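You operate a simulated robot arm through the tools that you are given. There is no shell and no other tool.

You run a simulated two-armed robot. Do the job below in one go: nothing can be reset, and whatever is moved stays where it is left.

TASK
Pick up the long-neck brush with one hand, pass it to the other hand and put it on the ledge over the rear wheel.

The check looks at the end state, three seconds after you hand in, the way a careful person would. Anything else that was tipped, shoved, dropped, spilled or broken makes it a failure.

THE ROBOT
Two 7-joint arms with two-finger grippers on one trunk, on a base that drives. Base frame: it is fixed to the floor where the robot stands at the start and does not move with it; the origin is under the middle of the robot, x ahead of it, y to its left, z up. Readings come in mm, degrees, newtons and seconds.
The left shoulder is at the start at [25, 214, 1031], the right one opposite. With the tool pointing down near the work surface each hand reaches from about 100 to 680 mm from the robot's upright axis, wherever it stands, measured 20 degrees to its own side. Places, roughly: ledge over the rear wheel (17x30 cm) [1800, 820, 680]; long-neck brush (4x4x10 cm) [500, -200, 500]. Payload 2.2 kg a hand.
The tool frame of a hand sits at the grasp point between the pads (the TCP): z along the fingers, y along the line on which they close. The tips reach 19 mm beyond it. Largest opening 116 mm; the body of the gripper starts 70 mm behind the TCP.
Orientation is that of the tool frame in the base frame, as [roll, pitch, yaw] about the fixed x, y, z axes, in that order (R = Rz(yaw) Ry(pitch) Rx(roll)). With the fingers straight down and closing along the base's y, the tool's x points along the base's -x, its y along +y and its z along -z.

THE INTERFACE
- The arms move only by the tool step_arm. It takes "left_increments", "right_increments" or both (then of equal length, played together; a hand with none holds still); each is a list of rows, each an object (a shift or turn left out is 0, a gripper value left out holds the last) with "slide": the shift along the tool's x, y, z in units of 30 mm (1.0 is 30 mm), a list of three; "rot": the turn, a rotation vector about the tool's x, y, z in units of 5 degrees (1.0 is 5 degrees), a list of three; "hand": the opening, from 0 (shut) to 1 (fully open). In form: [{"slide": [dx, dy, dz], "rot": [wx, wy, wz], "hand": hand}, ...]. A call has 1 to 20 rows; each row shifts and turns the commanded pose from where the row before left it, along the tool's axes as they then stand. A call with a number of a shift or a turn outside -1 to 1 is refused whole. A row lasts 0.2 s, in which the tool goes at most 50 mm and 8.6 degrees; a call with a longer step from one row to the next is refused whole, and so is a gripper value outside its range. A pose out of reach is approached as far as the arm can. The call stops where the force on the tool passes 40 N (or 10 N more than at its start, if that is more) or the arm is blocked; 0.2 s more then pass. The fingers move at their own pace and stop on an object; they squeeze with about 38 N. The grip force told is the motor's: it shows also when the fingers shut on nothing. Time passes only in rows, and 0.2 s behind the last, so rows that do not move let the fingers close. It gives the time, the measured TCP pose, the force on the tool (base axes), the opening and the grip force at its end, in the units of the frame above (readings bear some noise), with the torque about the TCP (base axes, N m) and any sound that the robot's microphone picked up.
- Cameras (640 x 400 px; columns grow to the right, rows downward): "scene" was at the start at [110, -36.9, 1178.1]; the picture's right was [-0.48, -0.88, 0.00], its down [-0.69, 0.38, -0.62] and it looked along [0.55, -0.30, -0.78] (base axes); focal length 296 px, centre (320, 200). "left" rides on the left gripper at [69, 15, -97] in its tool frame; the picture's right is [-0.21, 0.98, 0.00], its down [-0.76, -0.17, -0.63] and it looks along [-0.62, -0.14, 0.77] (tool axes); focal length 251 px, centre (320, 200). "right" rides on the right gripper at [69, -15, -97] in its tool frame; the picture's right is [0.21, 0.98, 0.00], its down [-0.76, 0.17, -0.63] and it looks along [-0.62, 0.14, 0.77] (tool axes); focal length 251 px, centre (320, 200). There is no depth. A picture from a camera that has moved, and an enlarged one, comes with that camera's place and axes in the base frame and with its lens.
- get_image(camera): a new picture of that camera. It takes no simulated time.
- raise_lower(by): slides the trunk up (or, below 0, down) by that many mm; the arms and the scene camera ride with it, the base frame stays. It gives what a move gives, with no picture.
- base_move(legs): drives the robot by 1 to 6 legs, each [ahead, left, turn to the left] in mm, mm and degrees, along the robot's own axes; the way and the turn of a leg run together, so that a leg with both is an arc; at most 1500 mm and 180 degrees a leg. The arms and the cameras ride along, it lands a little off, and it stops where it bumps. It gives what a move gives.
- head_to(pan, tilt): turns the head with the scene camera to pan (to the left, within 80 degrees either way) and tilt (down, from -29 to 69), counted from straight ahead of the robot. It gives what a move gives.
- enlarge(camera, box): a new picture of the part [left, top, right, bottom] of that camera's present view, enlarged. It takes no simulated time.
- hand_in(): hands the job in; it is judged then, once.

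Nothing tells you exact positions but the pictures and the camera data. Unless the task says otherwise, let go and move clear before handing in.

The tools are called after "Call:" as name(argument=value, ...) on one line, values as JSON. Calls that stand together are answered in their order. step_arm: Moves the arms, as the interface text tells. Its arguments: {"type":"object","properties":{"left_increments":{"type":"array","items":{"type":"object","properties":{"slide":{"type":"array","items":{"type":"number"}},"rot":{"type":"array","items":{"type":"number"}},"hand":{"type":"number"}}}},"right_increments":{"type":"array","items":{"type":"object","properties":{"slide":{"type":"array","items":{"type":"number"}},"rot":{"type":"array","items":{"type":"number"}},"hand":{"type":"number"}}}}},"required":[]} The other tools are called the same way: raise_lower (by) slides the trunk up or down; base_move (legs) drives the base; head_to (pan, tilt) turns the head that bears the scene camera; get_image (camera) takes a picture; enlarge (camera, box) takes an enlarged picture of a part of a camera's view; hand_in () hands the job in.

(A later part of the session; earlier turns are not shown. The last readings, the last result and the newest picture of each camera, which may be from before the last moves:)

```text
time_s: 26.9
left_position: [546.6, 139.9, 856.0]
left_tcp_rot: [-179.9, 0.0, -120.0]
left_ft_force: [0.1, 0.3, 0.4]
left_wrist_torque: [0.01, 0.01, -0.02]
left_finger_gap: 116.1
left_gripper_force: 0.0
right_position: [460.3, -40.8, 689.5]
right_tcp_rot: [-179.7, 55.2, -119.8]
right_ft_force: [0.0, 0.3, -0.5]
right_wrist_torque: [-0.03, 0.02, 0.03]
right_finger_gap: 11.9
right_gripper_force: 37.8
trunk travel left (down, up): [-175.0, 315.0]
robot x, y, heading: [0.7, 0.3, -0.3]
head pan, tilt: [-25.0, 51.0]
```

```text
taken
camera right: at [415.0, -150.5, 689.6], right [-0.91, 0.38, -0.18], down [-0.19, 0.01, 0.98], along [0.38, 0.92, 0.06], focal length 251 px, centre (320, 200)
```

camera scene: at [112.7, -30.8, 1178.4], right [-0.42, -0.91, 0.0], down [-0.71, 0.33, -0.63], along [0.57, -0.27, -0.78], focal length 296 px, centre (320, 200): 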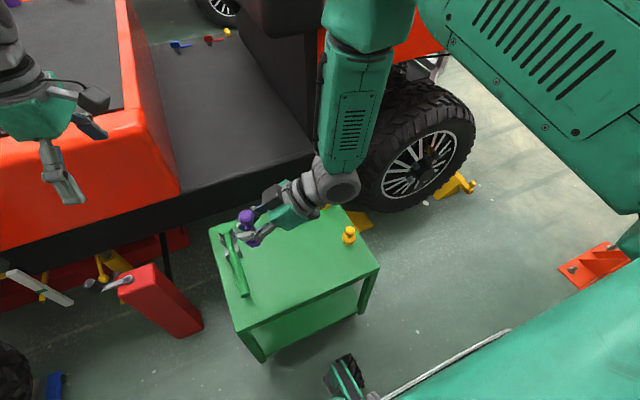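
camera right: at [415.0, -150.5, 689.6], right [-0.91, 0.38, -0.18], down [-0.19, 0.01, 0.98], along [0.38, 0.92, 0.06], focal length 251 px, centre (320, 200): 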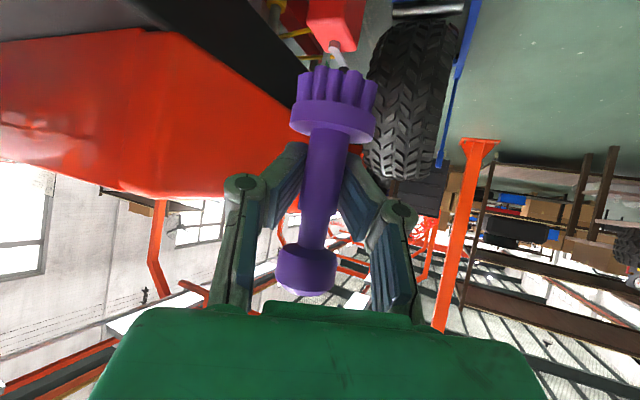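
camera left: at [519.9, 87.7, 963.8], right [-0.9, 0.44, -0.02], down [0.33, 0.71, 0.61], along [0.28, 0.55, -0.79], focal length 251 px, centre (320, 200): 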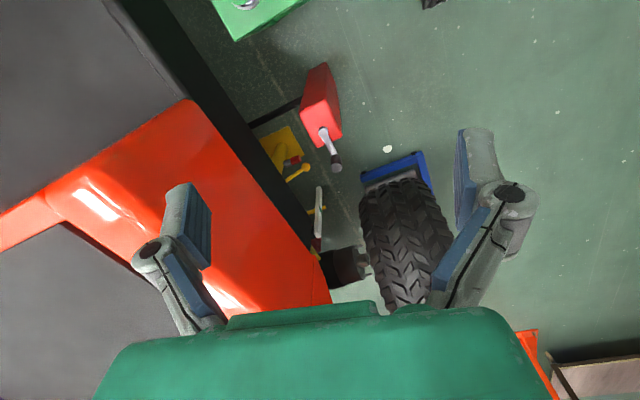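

Both hands now reach their poses cleanly, with matching closing lines. I move the left hand over the knob, hovering about 75 mm above it.

Call:
step_arm(left_increments=[{"slide": [0.831, -0.068, 0.19], "hand": 1}, {"slide": [0.831, -0.068, 0.19]}, {"slide": [0.831, -0.068, 0.19]}, {"slide": [0.831, -0.068, 0.19]}, {"slide": [0.831, -0.068, 0.19]}, {"slide": [0.831, -0.068, 0.19]}, {"slide": [0.831, -0.068, 0.19]}, {"slide": [0.831, -0.068, 0.19]}, {}])

Call:
get_image(camera="left")

Call:
get_image(camera="right")

Call:
get_image(camera="scene")

```text
time_s: 29.1
left_position: [457.3, -23.3, 788.0]
left_tcp_rot: [177.1, -3.8, -116.7]
left_ft_force: [-0.6, 0.6, 0.2]
left_wrist_torque: [-0.02, 0.01, -0.01]
left_finger_gap: 116.1
left_gripper_force: 0.2
right_position: [458.1, -41.0, 690.3]
right_tcp_rot: [-179.4, 55.3, -119.6]
right_ft_force: [0.7, -0.5, -0.8]
right_wrist_torque: [0.01, -0.01, -0.01]
right_finger_gap: 11.9
right_gripper_force: 37.9
trunk travel left (down, up): [-175.0, 315.0]
robot x, y, heading: [2.1, -0.6, -0.0]
head pan, tilt: [-25.0, 51.0]
stopped in row 9 (left hand): the arm was blocked; the commanded pose is now the measured one
```

```text
taken
camera left: at [420.0, -75.2, 890.7], right [-0.77, 0.63, 0.04], down [0.54, 0.62, 0.57], along [0.34, 0.46, -0.82], focal length 251 px, centre (320, 200)
```

left: 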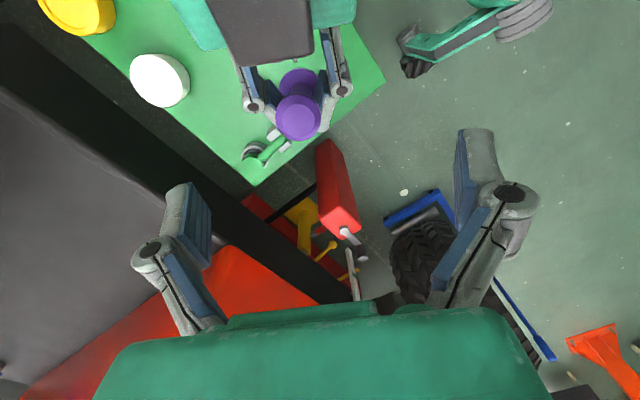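

```text
taken
camera right: at [412.4, -150.6, 691.1], right [-0.91, 0.38, -0.18], down [-0.19, 0.01, 0.98], along [0.38, 0.92, 0.06], focal length 251 px, centre (320, 200)
```

right: 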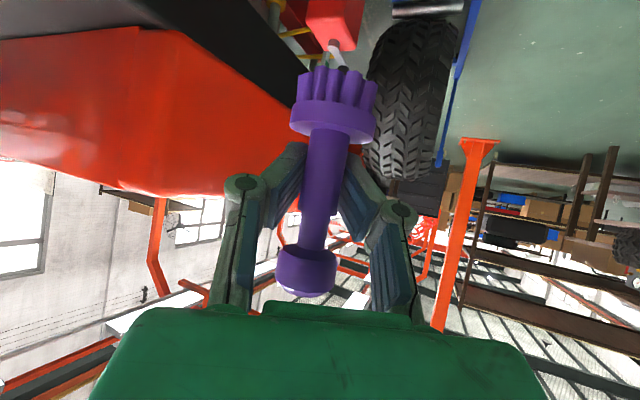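

```text
taken
camera scene: at [112.2, -31.2, 1178.5], right [-0.42, -0.91, 0.0], down [-0.71, 0.33, -0.63], along [0.57, -0.27, -0.78], focal length 296 px, centre (320, 200)
```

scene: 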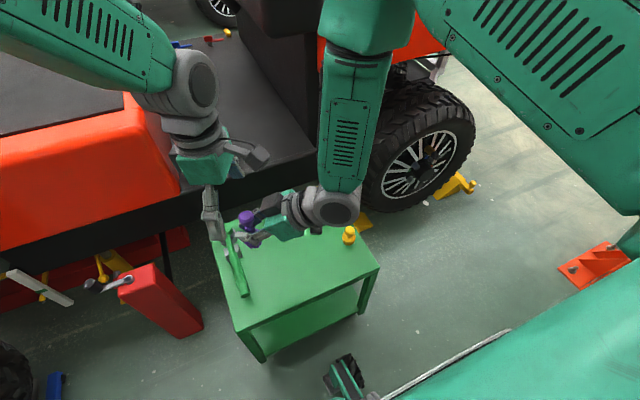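

The left wrist runs into its limit at 60° yaw this far to the right, without touching anything. I lift it, level it and set it to 30° yaw, and will match the right hand to that.

Call:
step_arm(left_increments=[{"slide": [0, 0, -0.8]}, {"slide": [0, 0, -0.8]}, {"slide": [0, 0, -0.8]}, {"slide": [0, 0, -0.6]}, {"rot": [0.582, -0.76, 0]}, {"rot": [0, 0, 0.95]}, {"rot": [0, 0, 0.95]}, {"rot": [0, 0, 0.95]}, {"rot": [0, 0, 0.95]}, {"rot": [0, 0, 0.95]}, {"rot": [0, 0, 0.95]}, {"rot": [0, 0, 0.95]}, {}])

```text
time_s: 30.4
left_position: [447.4, -7.9, 825.1]
left_tcp_rot: [172.8, -7.1, -113.5]
left_ft_force: [-0.4, -0.2, 0.0]
left_wrist_torque: [0.04, 0.0, 0.01]
left_finger_gap: 115.7
left_gripper_force: 0.1
right_position: [455.9, -39.0, 692.4]
right_tcp_rot: [-179.1, 55.3, -119.5]
right_ft_force: [-0.2, 0.0, -1.2]
right_wrist_torque: [0.02, 0.01, -0.01]
right_finger_gap: 11.1
right_gripper_force: 37.9
trunk travel left (down, up): [-175.0, 315.0]
robot x, y, heading: [0.5, -1.2, 0.2]
head pan, tilt: [-25.0, 51.0]
stopped in row 6 (left hand): the arm was blocked; the commanded pose is now the measured one
```

The right hand's reading has crept by a few mm, so the arms may be touching each other. I look before moving further.

Call:
get_image(camera="scene")

Call:
enlarge(camera="scene", box=[150, 0, 420, 260])

Call:
get_image(camera="left")

Call:
head_to(pan=-25, tilt=10)

Call:
get_image(camera="scene")

```text
taken
camera scene: at [112.1, -31.1, 1178.5], right [-0.42, -0.91, 0.0], down [-0.71, 0.33, -0.63], along [0.57, -0.27, -0.78], focal length 296 px, centre (320, 200)
```

scene: 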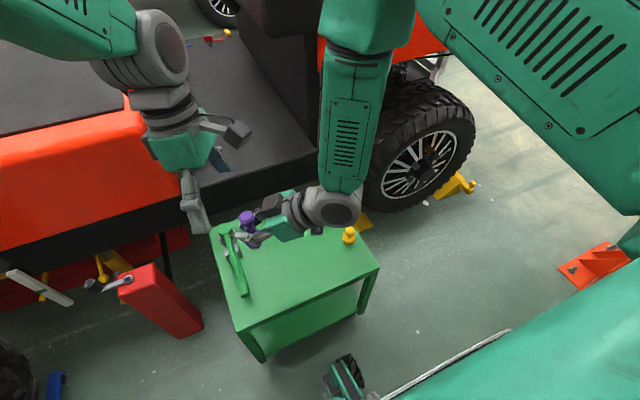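

```text
1.54 times, centred on (285, 130) of scene
camera zoom: at [112.1, -31.1, 1178.5], right [-0.42, -0.91, 0.0], down [-0.71, 0.33, -0.63], along [0.57, -0.27, -0.78], focal length 456 px, centre (374, 308)
```

zoom: 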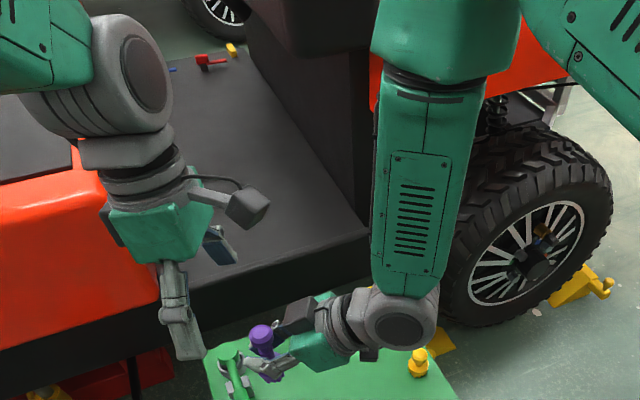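

```text
taken
camera left: at [423.0, -58.0, 932.6], right [-0.8, 0.6, 0.1], down [0.55, 0.66, 0.51], along [0.24, 0.46, -0.86], focal length 251 px, centre (320, 200)
```

left: 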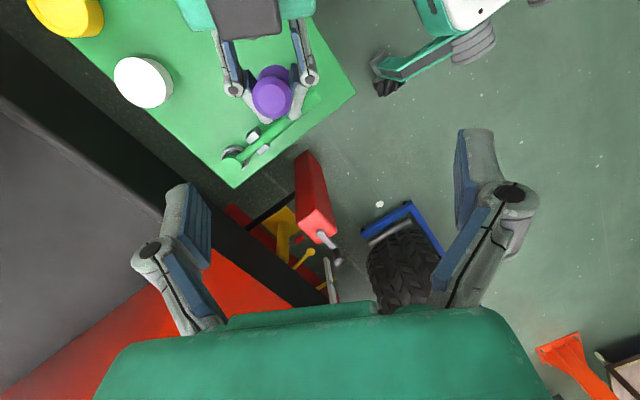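

```text
time_s: 31.4
left_position: [449.2, -9.5, 828.8]
left_tcp_rot: [173.0, -7.1, -113.7]
left_ft_force: [-0.7, 0.0, 0.2]
left_wrist_torque: [-0.01, -0.04, 0.01]
left_finger_gap: 115.9
left_gripper_force: 0.0
right_position: [457.6, -39.7, 693.4]
right_tcp_rot: [-179.1, 55.3, -119.3]
right_ft_force: [0.3, 0.5, 0.0]
right_wrist_torque: [-0.03, 0.0, 0.01]
right_finger_gap: 11.2
right_gripper_force: 37.9
trunk travel left (down, up): [-175.0, 315.0]
robot x, y, heading: [1.4, -3.3, 0.2]
head pan, tilt: [-25.0, 10.0]
```

```text
taken
camera scene: at [127.9, -38.5, 1241.5], right [-0.42, -0.91, 0.0], down [-0.16, 0.07, -0.98], along [0.89, -0.42, -0.18], focal length 296 px, centre (320, 200)
```

scene: 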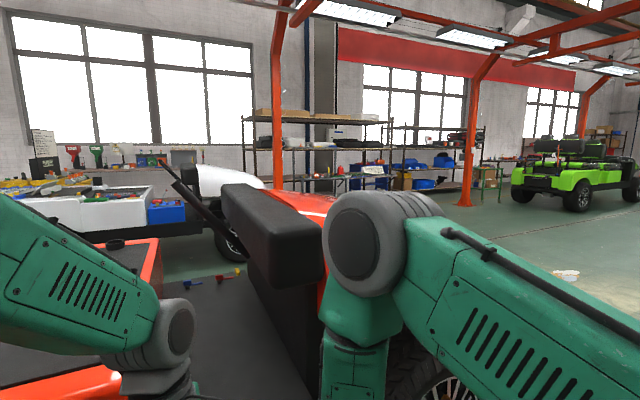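

I look around the left upper arm and elbow for any contact.

Call:
head_to(pan=25, tilt=40)

Call:
get_image(camera="scene")

Call:
head_to(pan=70, tilt=40)

Call:
get_image(camera="scene")

Call:
head_to(pan=-60, tilt=40)

Call:
get_image(camera="scene")

```text
time_s: 32.6
left_position: [449.6, -9.5, 828.2]
left_tcp_rot: [173.1, -7.1, -113.7]
left_ft_force: [0.1, -0.4, -0.2]
left_wrist_torque: [-0.01, -0.02, 0.02]
left_finger_gap: 116.0
left_gripper_force: 0.1
right_position: [456.8, -40.0, 691.7]
right_tcp_rot: [-179.0, 55.2, -119.5]
right_ft_force: [0.5, 0.0, 0.0]
right_wrist_torque: [0.0, 0.0, 0.0]
right_finger_gap: 11.2
right_gripper_force: 37.8
trunk travel left (down, up): [-175.0, 315.0]
robot x, y, heading: [0.7, 0.6, 0.0]
head pan, tilt: [25.0, 40.0]
```

```text
taken
camera scene: at [120.5, 36.7, 1194.0], right [0.42, -0.91, 0.0], down [-0.59, -0.27, -0.76], along [0.69, 0.32, -0.65], focal length 296 px, centre (320, 200)
```

scene: 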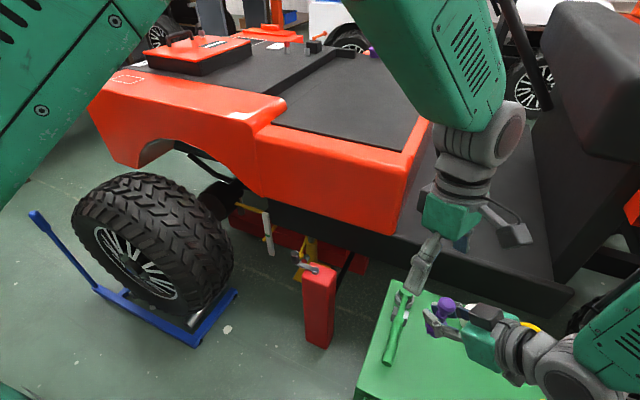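

```text
time_s: 33.8
left_position: [450.1, -9.8, 829.6]
left_tcp_rot: [173.2, -7.1, -113.8]
left_ft_force: [0.7, -0.1, 0.2]
left_wrist_torque: [-0.01, 0.01, 0.02]
left_finger_gap: 116.0
left_gripper_force: 0.0
right_position: [455.8, -40.2, 693.6]
right_tcp_rot: [-179.1, 55.2, -119.3]
right_ft_force: [-0.9, 0.1, -0.3]
right_wrist_torque: [0.0, 0.03, 0.01]
right_finger_gap: 10.8
right_gripper_force: 37.9
trunk travel left (down, up): [-175.0, 315.0]
robot x, y, heading: [-0.7, -1.7, -0.1]
head pan, tilt: [70.0, 40.0]
```

```text
taken
camera scene: at [72.5, 80.8, 1194.2], right [0.94, -0.34, 0.0], down [-0.22, -0.6, -0.77], along [0.26, 0.72, -0.64], focal length 296 px, centre (320, 200)
```

scene: 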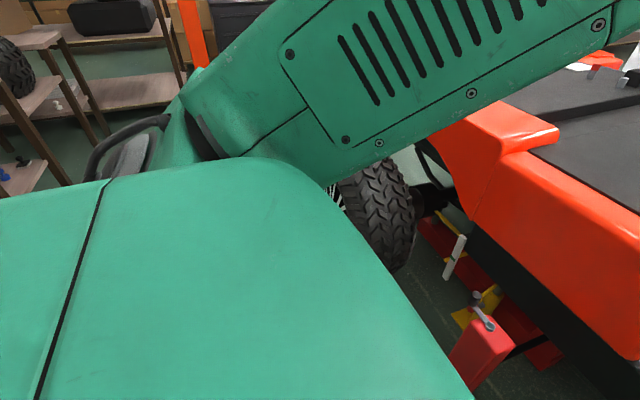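

```text
time_s: 35.9
left_position: [448.3, -9.7, 829.3]
left_tcp_rot: [173.2, -7.1, -113.6]
left_ft_force: [0.5, 0.0, 0.3]
left_wrist_torque: [0.02, -0.03, -0.01]
left_finger_gap: 116.0
left_gripper_force: 0.1
right_position: [456.7, -40.8, 693.4]
right_tcp_rot: [-179.1, 55.3, -119.4]
right_ft_force: [-0.2, -0.7, -0.7]
right_wrist_torque: [0.03, 0.0, 0.0]
right_finger_gap: 10.3
right_gripper_force: 37.8
trunk travel left (down, up): [-175.0, 315.0]
robot x, y, heading: [-2.3, 2.9, 0.1]
head pan, tilt: [-60.0, 40.0]
```

```text
taken
camera scene: at [86.0, -72.9, 1194.0], right [-0.87, -0.5, 0.0], down [-0.33, 0.56, -0.76], along [0.38, -0.66, -0.65], focal length 296 px, centre (320, 200)
```

scene: 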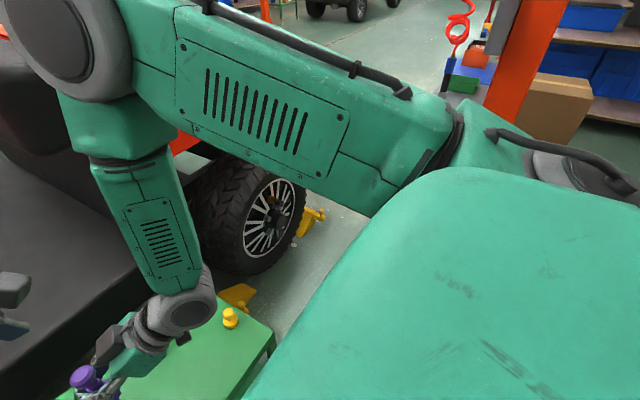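

The right finger gap is slowly shrinking (now 10.3 mm), so I check whether the brush is creeping out of the right hand.

Call:
get_image(camera="right")

Call:
enlarge(camera="left", box=[180, 0, 360, 160])

```text
taken
camera right: at [410.6, -151.1, 692.2], right [-0.91, 0.38, -0.18], down [-0.2, 0.01, 0.98], along [0.38, 0.92, 0.07], focal length 251 px, centre (320, 200)
```

right: 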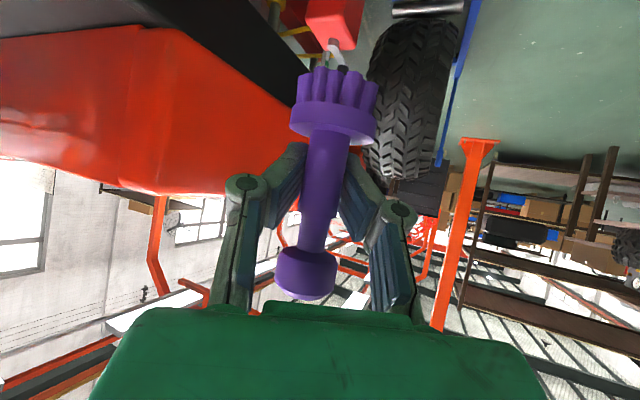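

```text
2.50 times, centred on (270, 80) of left
camera zoom: at [423.5, -59.1, 935.8], right [-0.8, 0.6, 0.09], down [0.55, 0.66, 0.51], along [0.25, 0.46, -0.86], focal length 629 px, centre (445, 500)
```

zoom: 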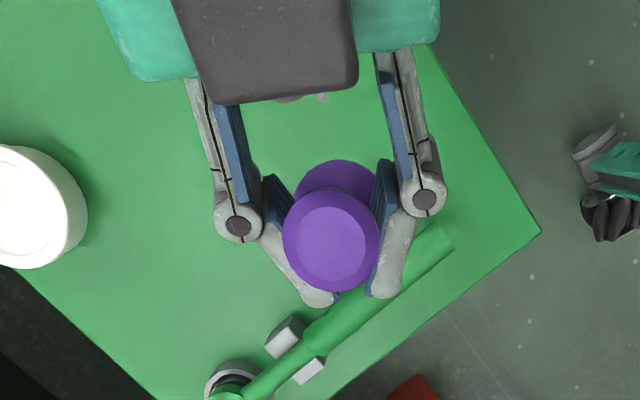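

The brush is only seating deeper toward the palm, not slipping out. The left arm seems to be held by a wrist limit, so I turn its yaw back first and see if it frees up.

Call:
step_arm(left_increments=[{"rot": [0, 0, 1]}, {"rot": [0, 0, 1]}, {"rot": [0, 0, 1]}, {"rot": [0, 0, 1]}, {"rot": [0, 0, 1]}, {"rot": [0, 0, 1]}, {}])

Call:
head_to(pan=0, tilt=40)

Call:
get_image(camera="scene")

```text
time_s: 37.5
left_position: [449.5, -8.5, 830.4]
left_tcp_rot: [177.8, -9.8, -143.9]
left_ft_force: [0.8, -0.7, 0.7]
left_wrist_torque: [0.0, -0.02, 0.0]
left_finger_gap: 116.0
left_gripper_force: 0.2
right_position: [456.3, -40.5, 691.8]
right_tcp_rot: [-179.0, 55.3, -119.3]
right_ft_force: [-0.7, -0.2, 0.1]
right_wrist_torque: [0.0, 0.0, 0.0]
right_finger_gap: 10.5
right_gripper_force: 37.3
trunk travel left (down, up): [-175.0, 315.0]
robot x, y, heading: [1.9, 0.3, 0.0]
head pan, tilt: [-60.0, 40.0]
```

```text
time_s: 38.8
left_position: [449.4, -9.4, 830.3]
left_tcp_rot: [177.8, -9.7, -143.7]
left_ft_force: [0.8, -0.4, -0.9]
left_wrist_torque: [-0.01, -0.02, 0.04]
left_finger_gap: 115.8
left_gripper_force: 0.1
right_position: [455.4, -40.7, 693.6]
right_tcp_rot: [-179.2, 55.3, -119.4]
right_ft_force: [-0.2, 0.1, -0.3]
right_wrist_torque: [-0.02, 0.01, -0.03]
right_finger_gap: 9.9
right_gripper_force: 37.1
trunk travel left (down, up): [-175.0, 315.0]
robot x, y, heading: [0.9, -0.5, -0.1]
head pan, tilt: [0.0, 40.0]
```

```text
taken
camera scene: at [128.5, 0.7, 1193.9], right [0.0, -1.0, 0.0], down [-0.65, 0.0, -0.76], along [0.76, 0.0, -0.65], focal length 296 px, centre (320, 200)
```

scene: 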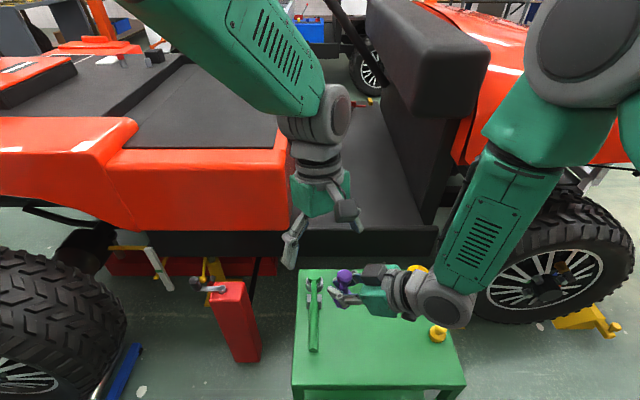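

The left hand freed up at 36° yaw. I level it and yaw the right hand to 30° so the two match.

Call:
step_arm(left_increments=[{"rot": [0.217, -0.98, 0]}, {"rot": [0.217, -0.98, 0]}, {"rot": [0, 0, 1]}, {"rot": [0, 0, 0.22]}, {}, {}, {}], right_increments=[{"rot": [0.819, 0, 0.574], "hand": 0}, {"rot": [0.819, 0, 0.574]}, {"rot": [0.819, 0, 0.574]}, {"rot": [0.819, 0, 0.574]}, {"rot": [0.819, 0, 0.574]}, {"rot": [0.819, 0, 0.574]}, {}])

Call:
get_image(camera="scene")

Call:
get_image(camera="right")

Call:
get_image(camera="left")

```text
time_s: 40.4
left_position: [456.2, 5.9, 820.5]
left_tcp_rot: [-179.2, -4.2, -146.9]
left_ft_force: [0.8, -0.9, -0.5]
left_wrist_torque: [0.02, -0.03, -0.06]
left_finger_gap: 116.0
left_gripper_force: 0.1
right_position: [456.2, -40.7, 692.7]
right_tcp_rot: [-179.5, 55.5, -149.8]
right_ft_force: [0.7, 0.5, -0.7]
right_wrist_torque: [0.0, -0.01, 0.01]
right_finger_gap: 9.7
right_gripper_force: 37.2
trunk travel left (down, up): [-175.0, 315.0]
robot x, y, heading: [-0.6, -4.1, -0.0]
head pan, tilt: [0.0, 40.0]
```

```text
taken
camera scene: at [128.2, 1.3, 1193.9], right [0.0, -1.0, 0.0], down [-0.65, 0.0, -0.76], along [0.76, 0.0, -0.65], focal length 296 px, centre (320, 200)
```

scene: 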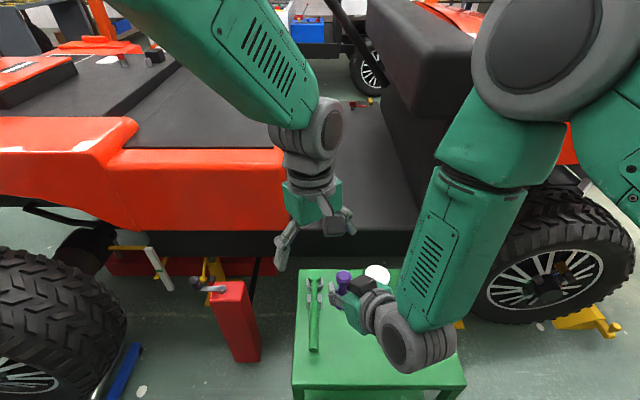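

```text
taken
camera right: at [361.5, -112.7, 691.7], right [-0.59, 0.79, -0.18], down [-0.17, 0.1, 0.98], along [0.79, 0.61, 0.07], focal length 251 px, centre (320, 200)
```

right: 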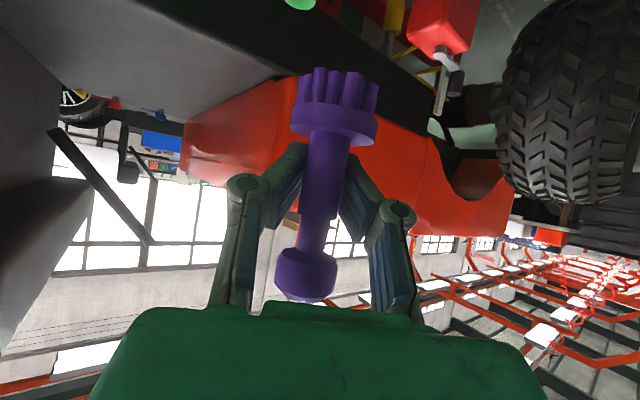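

```text
taken
camera left: at [394.0, -14.4, 922.9], right [-0.35, 0.93, -0.03], down [0.76, 0.3, 0.58], along [0.55, 0.18, -0.82], focal length 251 px, centre (320, 200)
```

left: 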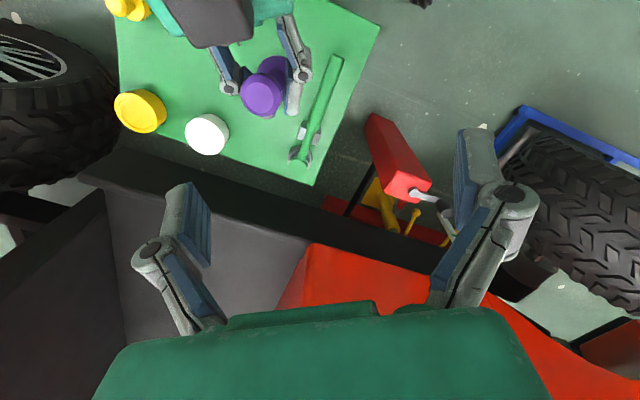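

The left arm still falls short at this height near the body. I lower the handover spot and shift it a little forward and left, where the left arm reaches better.

Call:
step_arm(right_increments=[{"slide": [0.211, 0.247, 0.589], "hand": 0}, {"slide": [0.211, 0.247, 0.589]}, {"slide": [0.211, 0.247, 0.589]}, {"slide": [0.211, 0.247, 0.589]}, {"slide": [0.211, 0.247, 0.589]}, {"slide": [0.211, 0.247, 0.589]}, {}])

Call:
step_arm(left_increments=[{"slide": [-0.305, 0.077, 0.611], "hand": 1}, {"slide": [-0.305, 0.077, 0.611]}, {"slide": [-0.305, 0.077, 0.611]}, {"slide": [-0.305, 0.077, 0.611]}, {"slide": [-0.305, 0.077, 0.611]}, {}])

Call:
get_image(camera="scene")

Call:
get_image(camera="left")

```text
time_s: 42.0
left_position: [462.9, 2.2, 846.1]
left_tcp_rot: [-177.1, -2.0, -147.3]
left_ft_force: [0.3, 0.5, 0.2]
left_wrist_torque: [-0.01, 0.01, -0.02]
left_finger_gap: 116.0
left_gripper_force: 0.0
right_position: [491.9, 30.8, 601.4]
right_tcp_rot: [-179.3, 55.5, -149.7]
right_ft_force: [-0.4, 0.5, 0.3]
right_wrist_torque: [-0.01, -0.02, 0.01]
right_finger_gap: 9.2
right_gripper_force: 37.3
trunk travel left (down, up): [-175.0, 315.0]
robot x, y, heading: [1.5, -1.3, 0.0]
head pan, tilt: [0.0, 40.0]
```

```text
time_s: 43.4
left_position: [488.6, 28.0, 741.4]
left_tcp_rot: [-179.3, -0.4, -148.9]
left_ft_force: [0.3, -0.9, -0.1]
left_wrist_torque: [0.01, 0.0, -0.03]
left_finger_gap: 116.1
left_gripper_force: 0.2
right_position: [491.4, 29.9, 602.9]
right_tcp_rot: [-179.4, 55.5, -149.7]
right_ft_force: [0.0, -0.1, 0.0]
right_wrist_torque: [-0.02, -0.02, 0.01]
right_finger_gap: 0.0
right_gripper_force: 28.2
trunk travel left (down, up): [-175.0, 315.0]
robot x, y, heading: [-0.7, -2.0, 0.2]
head pan, tilt: [0.0, 40.0]
```

```text
taken
camera scene: at [128.4, 1.9, 1193.9], right [0.0, -1.0, 0.0], down [-0.65, 0.0, -0.76], along [0.76, 0.0, -0.65], focal length 296 px, centre (320, 200)
```

scene: 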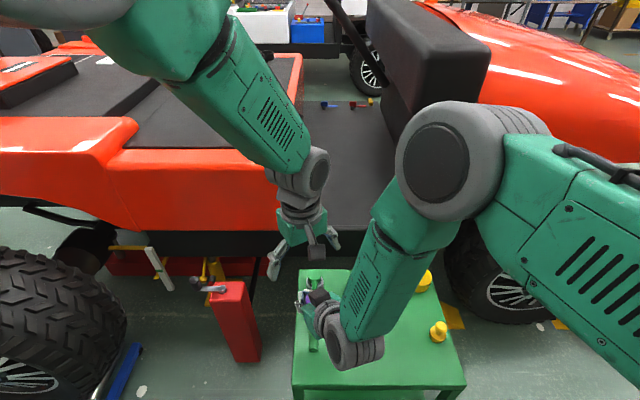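

```text
taken
camera left: at [422.0, 8.4, 840.6], right [-0.32, 0.95, -0.01], down [0.73, 0.26, 0.63], along [0.6, 0.19, -0.78], focal length 251 px, centre (320, 200)
```

left: 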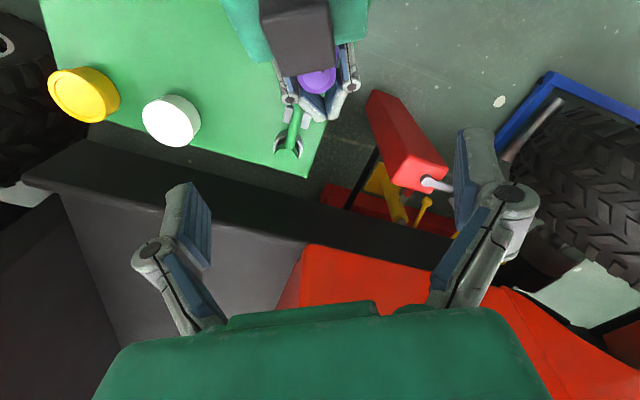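

The right finger gap jumped to zero, so the brush has slid inward past the pads. I look at where it is now before any further motion.

Call:
get_image(camera="right")

Call:
enlarge(camera="left", box=[230, 0, 410, 160])

Call:
enlarge(camera="scene", box=[250, 220, 420, 380])

```text
taken
camera right: at [396.9, -42.1, 600.2], right [-0.59, 0.78, -0.18], down [-0.17, 0.1, 0.98], along [0.79, 0.61, 0.07], focal length 251 px, centre (320, 200)
```

right: 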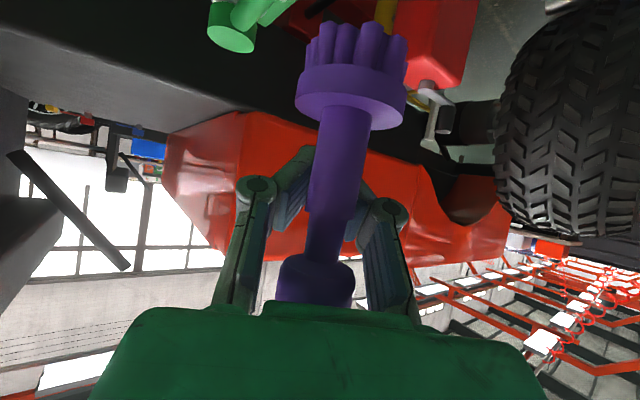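

```text
2.50 times, centred on (320, 80) of left
camera zoom: at [422.0, 8.4, 840.6], right [-0.32, 0.95, -0.01], down [0.73, 0.26, 0.63], along [0.6, 0.19, -0.78], focal length 629 px, centre (320, 500)
```

zoom: 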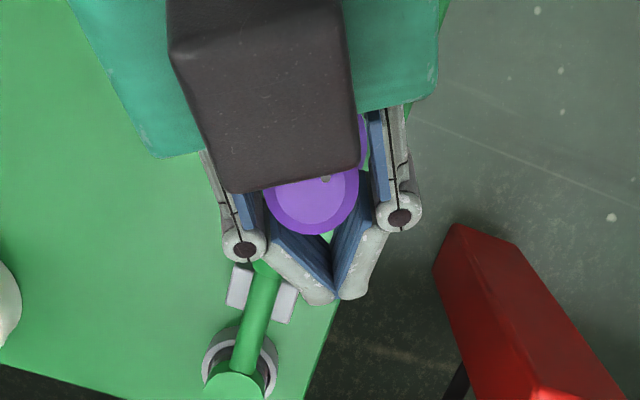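

```text
2.50 times, centred on (335, 300) of scene
camera zoom: at [128.4, 1.9, 1193.9], right [0.0, -1.0, 0.0], down [-0.65, 0.0, -0.76], along [0.76, 0.0, -0.65], focal length 741 px, centre (282, -50)
```

zoom: 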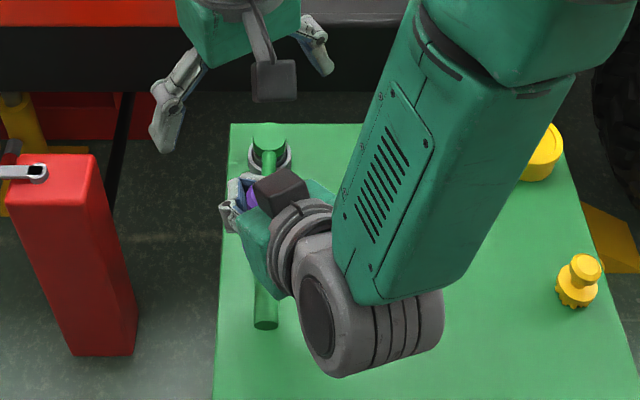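

The brush is still upright at the same height, but caged behind the pads instead of gripped. The safest step is to set it down on a free spot of the cart and regrip, so I move slowly right and down, checking as I go.

Call:
step_arm(right_increments=[{"slide": [0.15, -0.12, -0.017]}, {"slide": [0.3, -0.25, -0.034]}, {"slide": [0.3, -0.25, -0.034]}])

Call:
get_image(camera="right")

Call:
enlarge(camera="left", box=[230, 0, 410, 160])

```text
time_s: 44.2
left_position: [487.0, 31.9, 739.7]
left_tcp_rot: [-179.6, -0.4, -149.0]
left_ft_force: [-0.6, 0.0, -0.4]
left_wrist_torque: [0.0, -0.02, 0.01]
left_finger_gap: 116.2
left_gripper_force: 0.1
right_position: [488.9, 7.0, 582.6]
right_tcp_rot: [-179.5, 55.5, -149.5]
right_ft_force: [-0.1, 0.4, 0.1]
right_wrist_torque: [0.0, -0.03, -0.01]
right_finger_gap: 0.0
right_gripper_force: 28.2
trunk travel left (down, up): [-175.0, 315.0]
robot x, y, heading: [0.4, -0.2, 0.1]
head pan, tilt: [0.0, 40.0]
```

```text
taken
camera right: at [393.8, -65.7, 582.7], right [-0.59, 0.78, -0.18], down [-0.17, 0.1, 0.98], along [0.79, 0.61, 0.07], focal length 251 px, centre (320, 200)
```

right: 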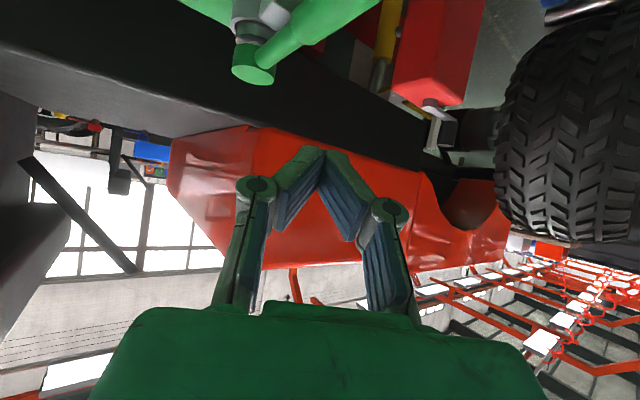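

```text
2.50 times, centred on (320, 80) of left
camera zoom: at [421.9, 9.7, 837.8], right [-0.32, 0.95, -0.01], down [0.74, 0.25, 0.63], along [0.6, 0.2, -0.78], focal length 629 px, centre (320, 500)
```

zoom: 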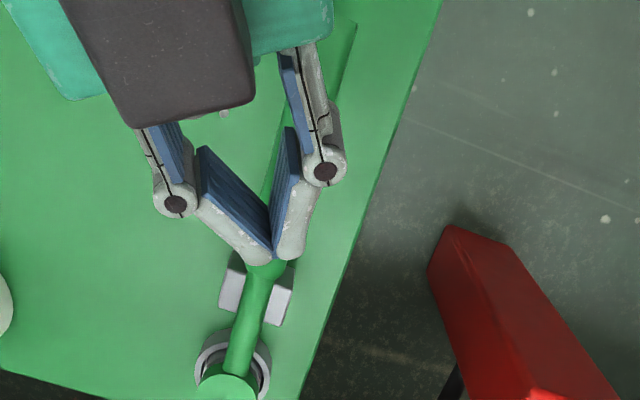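

The brush has dropped out of the right hand. I look for where it landed without moving the arms.

Call:
head_to(pan=0, tilt=55)

Call:
get_image(camera="scene")

Call:
get_image(camera="left")

```text
time_s: 44.9
left_position: [487.7, 29.9, 738.7]
left_tcp_rot: [-179.6, -0.4, -149.0]
left_ft_force: [0.1, -0.1, 0.3]
left_wrist_torque: [0.01, 0.03, 0.0]
left_finger_gap: 116.0
left_gripper_force: 0.0
right_position: [488.7, 6.7, 583.8]
right_tcp_rot: [-179.5, 55.5, -149.6]
right_ft_force: [-0.4, 1.1, -0.8]
right_wrist_torque: [-0.01, -0.04, 0.01]
right_finger_gap: 0.0
right_gripper_force: 28.3
trunk travel left (down, up): [-175.0, 315.0]
robot x, y, heading: [0.2, -1.3, -0.3]
head pan, tilt: [0.0, 55.0]
```

```text
taken
camera scene: at [115.5, 1.7, 1173.3], right [0.0, -1.0, 0.0], down [-0.82, 0.0, -0.57], along [0.57, 0.0, -0.82], focal length 296 px, centre (320, 200)
```

scene: 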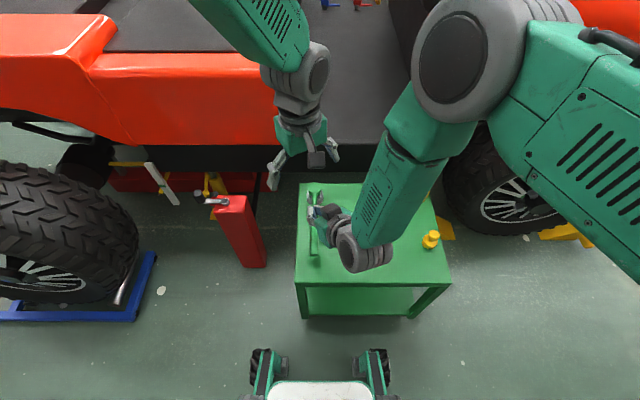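

```text
taken
camera left: at [421.1, 9.0, 837.6], right [-0.32, 0.95, -0.01], down [0.74, 0.25, 0.63], along [0.6, 0.19, -0.78], focal length 251 px, centre (320, 200)
```

left: 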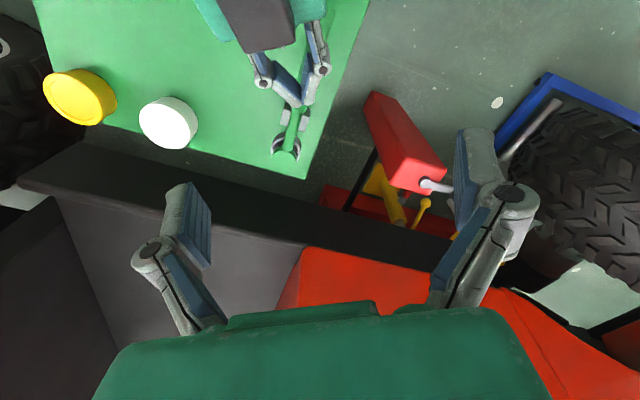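

I don't see it yet; it may be hidden behind the right gripper or forearm. I enlarge that area.

Call:
enlarge(camera="scene", box=[280, 170, 460, 330])

Call:
enlarge(camera="left", box=[30, 0, 380, 190])

Call:
enlarge(camera="scene", box=[150, 160, 330, 400])

```text
2.50 times, centred on (370, 250) of scene
camera zoom: at [115.5, 1.7, 1173.3], right [0.0, -1.0, 0.0], down [-0.82, 0.0, -0.57], along [0.57, 0.0, -0.82], focal length 741 px, centre (195, 75)
```

zoom: 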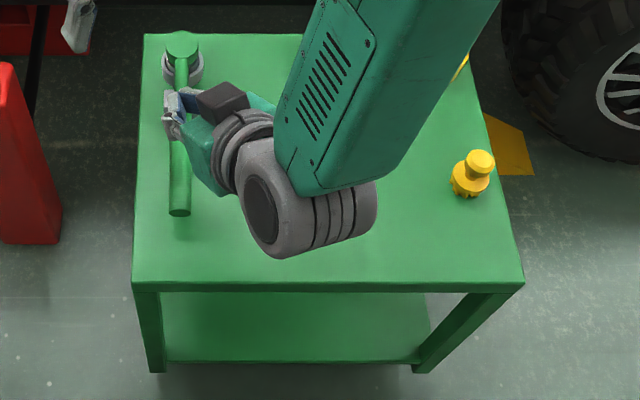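

```text
1.83 times, centred on (205, 95) of left
camera zoom: at [421.1, 9.0, 837.6], right [-0.32, 0.95, -0.01], down [0.74, 0.25, 0.63], along [0.6, 0.19, -0.78], focal length 460 px, centre (530, 392)
```

zoom: 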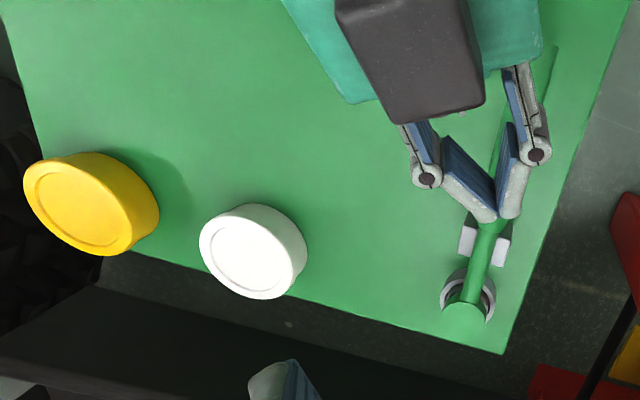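

```text
1.67 times, centred on (240, 280) of scene
camera zoom: at [115.5, 1.7, 1173.3], right [0.0, -1.0, 0.0], down [-0.82, 0.0, -0.57], along [0.57, 0.0, -0.82], focal length 494 px, centre (453, 67)
```

zoom: 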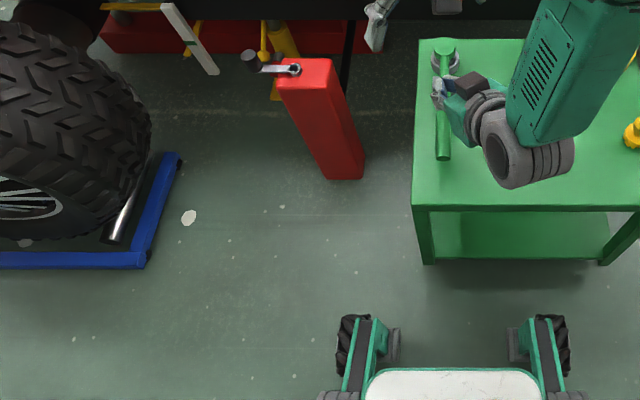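

The brush is likely hidden under the right gripper. I lift the right hand straight up slowly to uncover the area.

Call:
step_arm(right_increments=[{"slide": [-0.4, 0, -0.28]}, {"slide": [-0.6, 0, -0.42]}, {"slide": [-0.7, 0, -0.49]}, {"slide": [-0.7, 0, -0.49]}, {}])

Call:
get_image(camera="scene")

Call:
get_image(camera="left")

Call:
get_image(camera="right")

```text
time_s: 46.1
left_position: [487.8, 29.8, 739.8]
left_tcp_rot: [-179.7, -0.5, -149.0]
left_ft_force: [0.8, -0.2, 0.3]
left_wrist_torque: [-0.04, 0.01, -0.04]
left_finger_gap: 115.9
left_gripper_force: 0.0
right_position: [487.5, 7.1, 671.7]
right_tcp_rot: [-179.5, 55.4, -149.8]
right_ft_force: [0.3, -0.7, -0.3]
right_wrist_torque: [0.01, -0.01, 0.03]
right_finger_gap: 0.0
right_gripper_force: 28.8
trunk travel left (down, up): [-175.0, 315.0]
robot x, y, heading: [-1.4, -0.1, -0.0]
head pan, tilt: [0.0, 55.0]
```

```text
taken
camera scene: at [115.7, 1.7, 1173.2], right [0.0, -1.0, 0.0], down [-0.82, 0.0, -0.57], along [0.57, 0.0, -0.82], focal length 296 px, centre (320, 200)
```

scene: 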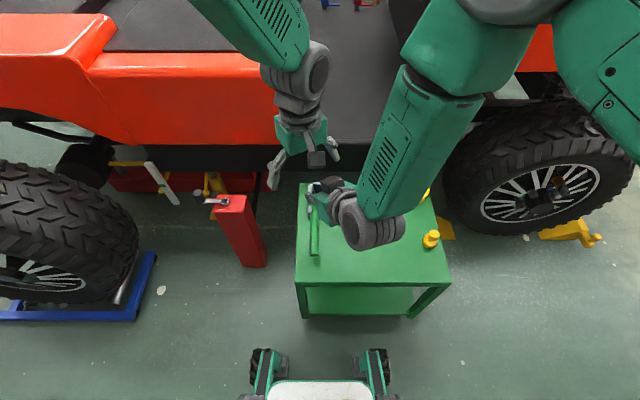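

```text
taken
camera left: at [421.4, 8.7, 837.8], right [-0.32, 0.95, -0.01], down [0.74, 0.25, 0.63], along [0.6, 0.19, -0.78], focal length 251 px, centre (320, 200)
```

left: 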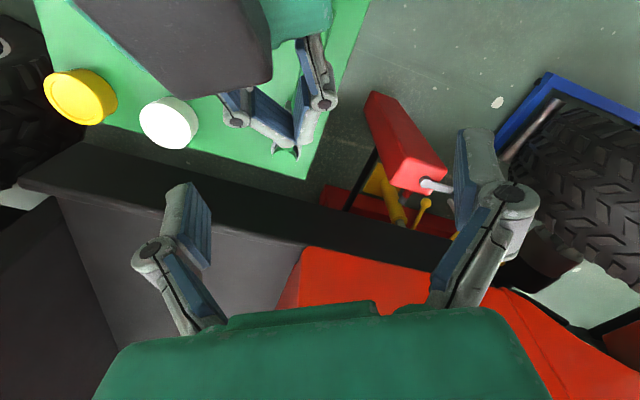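

```text
taken
camera right: at [392.7, -65.5, 671.2], right [-0.59, 0.78, -0.18], down [-0.16, 0.1, 0.98], along [0.79, 0.61, 0.07], focal length 251 px, centre (320, 200)
```

right: 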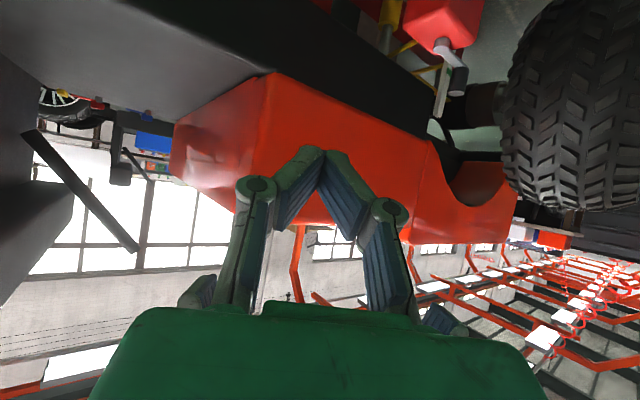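

Still hidden, so I move the right hand off to the right to uncover the cart.

Call:
step_arm(right_increments=[{"slide": [0.273, -0.825, -0.39]}, {"slide": [0.273, -0.825, -0.39]}, {"slide": [0.273, -0.825, -0.39]}, {"slide": [0.273, -0.825, -0.39]}, {"slide": [0.273, -0.825, -0.39]}, {"slide": [0.273, -0.825, -0.39]}, {"slide": [0.273, -0.825, -0.39]}, {"slide": [0.273, -0.825, -0.39]}, {}])

Call:
get_image(camera="scene")

Call:
get_image(camera="left")

Call:
get_image(camera="right")

```text
time_s: 48.1
left_position: [487.9, 29.9, 738.4]
left_tcp_rot: [-179.7, -0.5, -149.1]
left_ft_force: [-0.8, 0.0, -0.8]
left_wrist_torque: [0.02, 0.0, 0.02]
left_finger_gap: 116.0
left_gripper_force: 0.1
right_position: [486.4, -223.2, 671.7]
right_tcp_rot: [-179.6, 55.4, -149.8]
right_ft_force: [-1.0, -0.1, -0.6]
right_wrist_torque: [0.0, 0.03, -0.01]
right_finger_gap: 0.0
right_gripper_force: 28.6
trunk travel left (down, up): [-175.0, 315.0]
robot x, y, heading: [0.4, 0.1, -0.1]
head pan, tilt: [0.0, 55.0]
```

```text
taken
camera scene: at [115.6, -0.7, 1173.3], right [0.0, -1.0, 0.0], down [-0.82, 0.0, -0.57], along [0.57, 0.0, -0.82], focal length 296 px, centre (320, 200)
```

scene: 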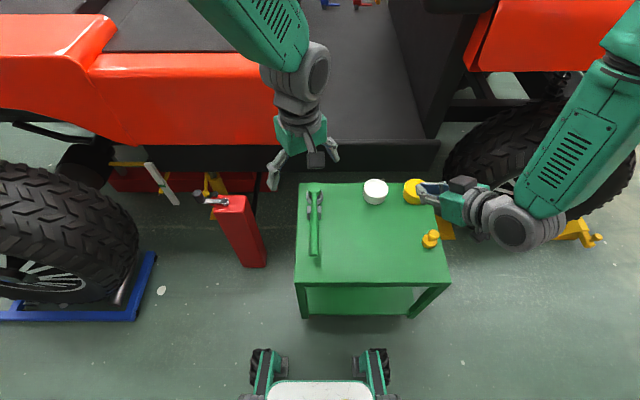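

```text
taken
camera left: at [420.7, 7.8, 837.5], right [-0.32, 0.95, -0.01], down [0.74, 0.25, 0.63], along [0.6, 0.19, -0.78], focal length 251 px, centre (320, 200)
```

left: 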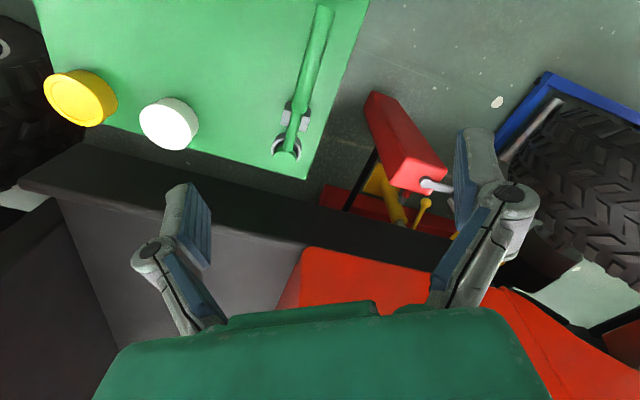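

```text
taken
camera right: at [392.8, -295.7, 671.0], right [-0.59, 0.78, -0.18], down [-0.17, 0.1, 0.98], along [0.79, 0.61, 0.07], focal length 251 px, centre (320, 200)
```

right: 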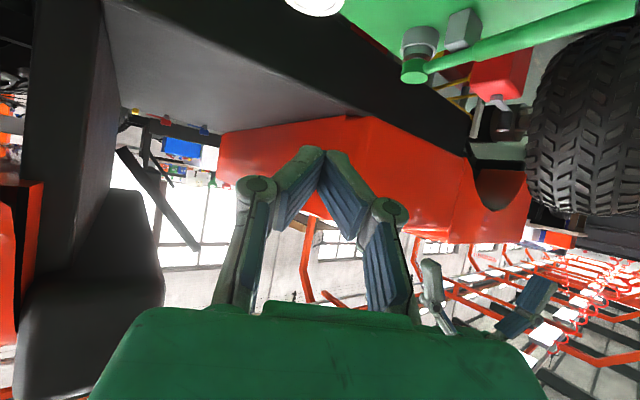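

The cart top no longer holds the brush, so it fell off. I search the floor and shelf with the head camera.

Call:
enlarge(camera="scene", box=[240, 160, 480, 400])

Call:
head_to(pan=20, tilt=69)

Call:
get_image(camera="scene")

Call:
head_to(pan=-25, tilt=69)

Call:
get_image(camera="scene")

Call:
head_to(pan=50, tilt=50)

Call:
get_image(camera="scene")

```text
1.67 times, centred on (360, 280) of scene
camera zoom: at [115.6, -0.7, 1173.3], right [0.0, -1.0, 0.0], down [-0.82, 0.0, -0.57], along [0.57, 0.0, -0.82], focal length 494 px, centre (253, 67)
```

zoom: 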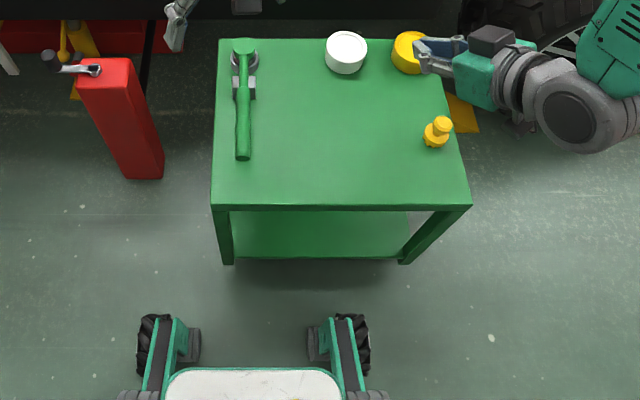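

```text
time_s: 49.0
left_position: [487.0, 29.7, 739.6]
left_tcp_rot: [-179.6, -0.4, -149.0]
left_ft_force: [-0.6, 0.1, 0.5]
left_wrist_torque: [0.0, 0.0, 0.02]
left_finger_gap: 115.8
left_gripper_force: 0.2
right_position: [486.6, -223.0, 672.8]
right_tcp_rot: [-179.5, 55.5, -149.6]
right_ft_force: [-0.4, -0.2, -0.4]
right_wrist_torque: [-0.02, -0.02, -0.02]
right_finger_gap: 0.0
right_gripper_force: 28.5
trunk travel left (down, up): [-175.0, 315.0]
robot x, y, heading: [-1.9, -3.3, 0.1]
head pan, tilt: [20.0, 68.8]
```

```text
taken
camera scene: at [96.0, 19.1, 1158.0], right [0.34, -0.94, 0.0], down [-0.88, -0.32, -0.36], along [0.34, 0.13, -0.93], focal length 296 px, centre (320, 200)
```

scene: 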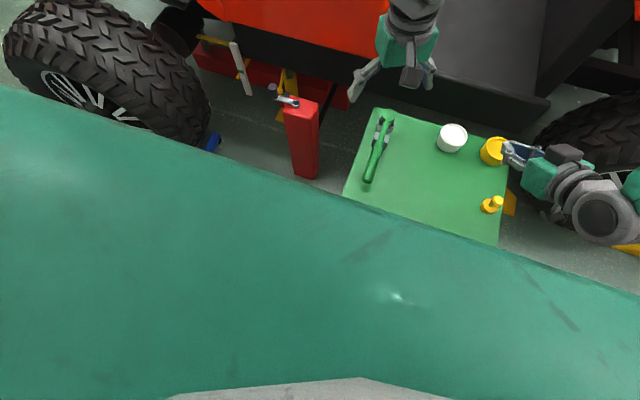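

```text
time_s: 50.1
left_position: [487.3, 28.4, 740.2]
left_tcp_rot: [-179.6, -0.4, -149.1]
left_ft_force: [0.9, 0.0, -0.6]
left_wrist_torque: [0.01, -0.05, 0.0]
left_finger_gap: 116.1
left_gripper_force: 0.0
right_position: [487.5, -223.9, 671.4]
right_tcp_rot: [-179.5, 55.6, -149.7]
right_ft_force: [-0.1, -0.6, -0.1]
right_wrist_torque: [-0.02, 0.02, 0.0]
right_finger_gap: 0.0
right_gripper_force: 28.8
trunk travel left (down, up): [-175.0, 315.0]
robot x, y, heading: [-2.8, 1.2, 0.2]
head pan, tilt: [-25.0, 68.8]
```

```text
taken
camera scene: at [94.1, -23.8, 1157.9], right [-0.42, -0.91, 0.0], down [-0.85, 0.39, -0.36], along [0.32, -0.15, -0.93], focal length 296 px, centre (320, 200)
```

scene: 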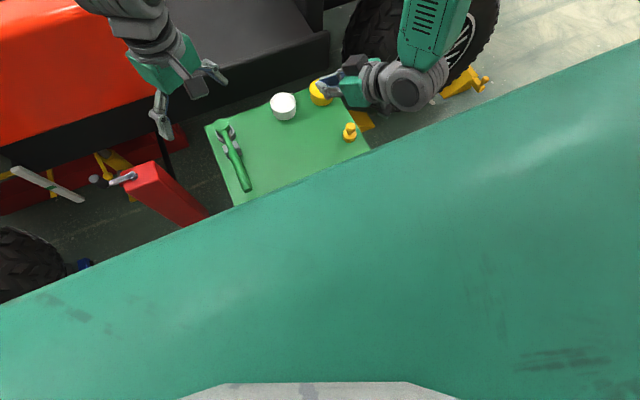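

```text
time_s: 51.5
left_position: [488.1, 29.3, 740.1]
left_tcp_rot: [-179.6, -0.4, -148.9]
left_ft_force: [-0.6, 0.6, 0.2]
left_wrist_torque: [-0.04, -0.02, -0.02]
left_finger_gap: 116.0
left_gripper_force: 0.1
right_position: [488.7, -222.1, 672.7]
right_tcp_rot: [-179.5, 55.5, -149.7]
right_ft_force: [0.1, 0.1, -0.5]
right_wrist_torque: [-0.01, -0.02, 0.0]
right_finger_gap: 0.0
right_gripper_force: 28.1
trunk travel left (down, up): [-175.0, 315.0]
robot x, y, heading: [1.2, 0.2, -0.1]
head pan, tilt: [50.0, 50.0]
```

```text
taken
camera scene: at [93.0, 58.9, 1179.9], right [0.77, -0.64, 0.0], down [-0.5, -0.59, -0.64], along [0.41, 0.49, -0.77], focal length 296 px, centre (320, 200)
```

scene: 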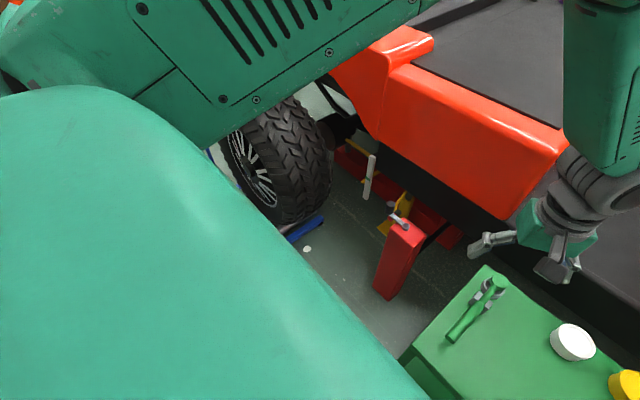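

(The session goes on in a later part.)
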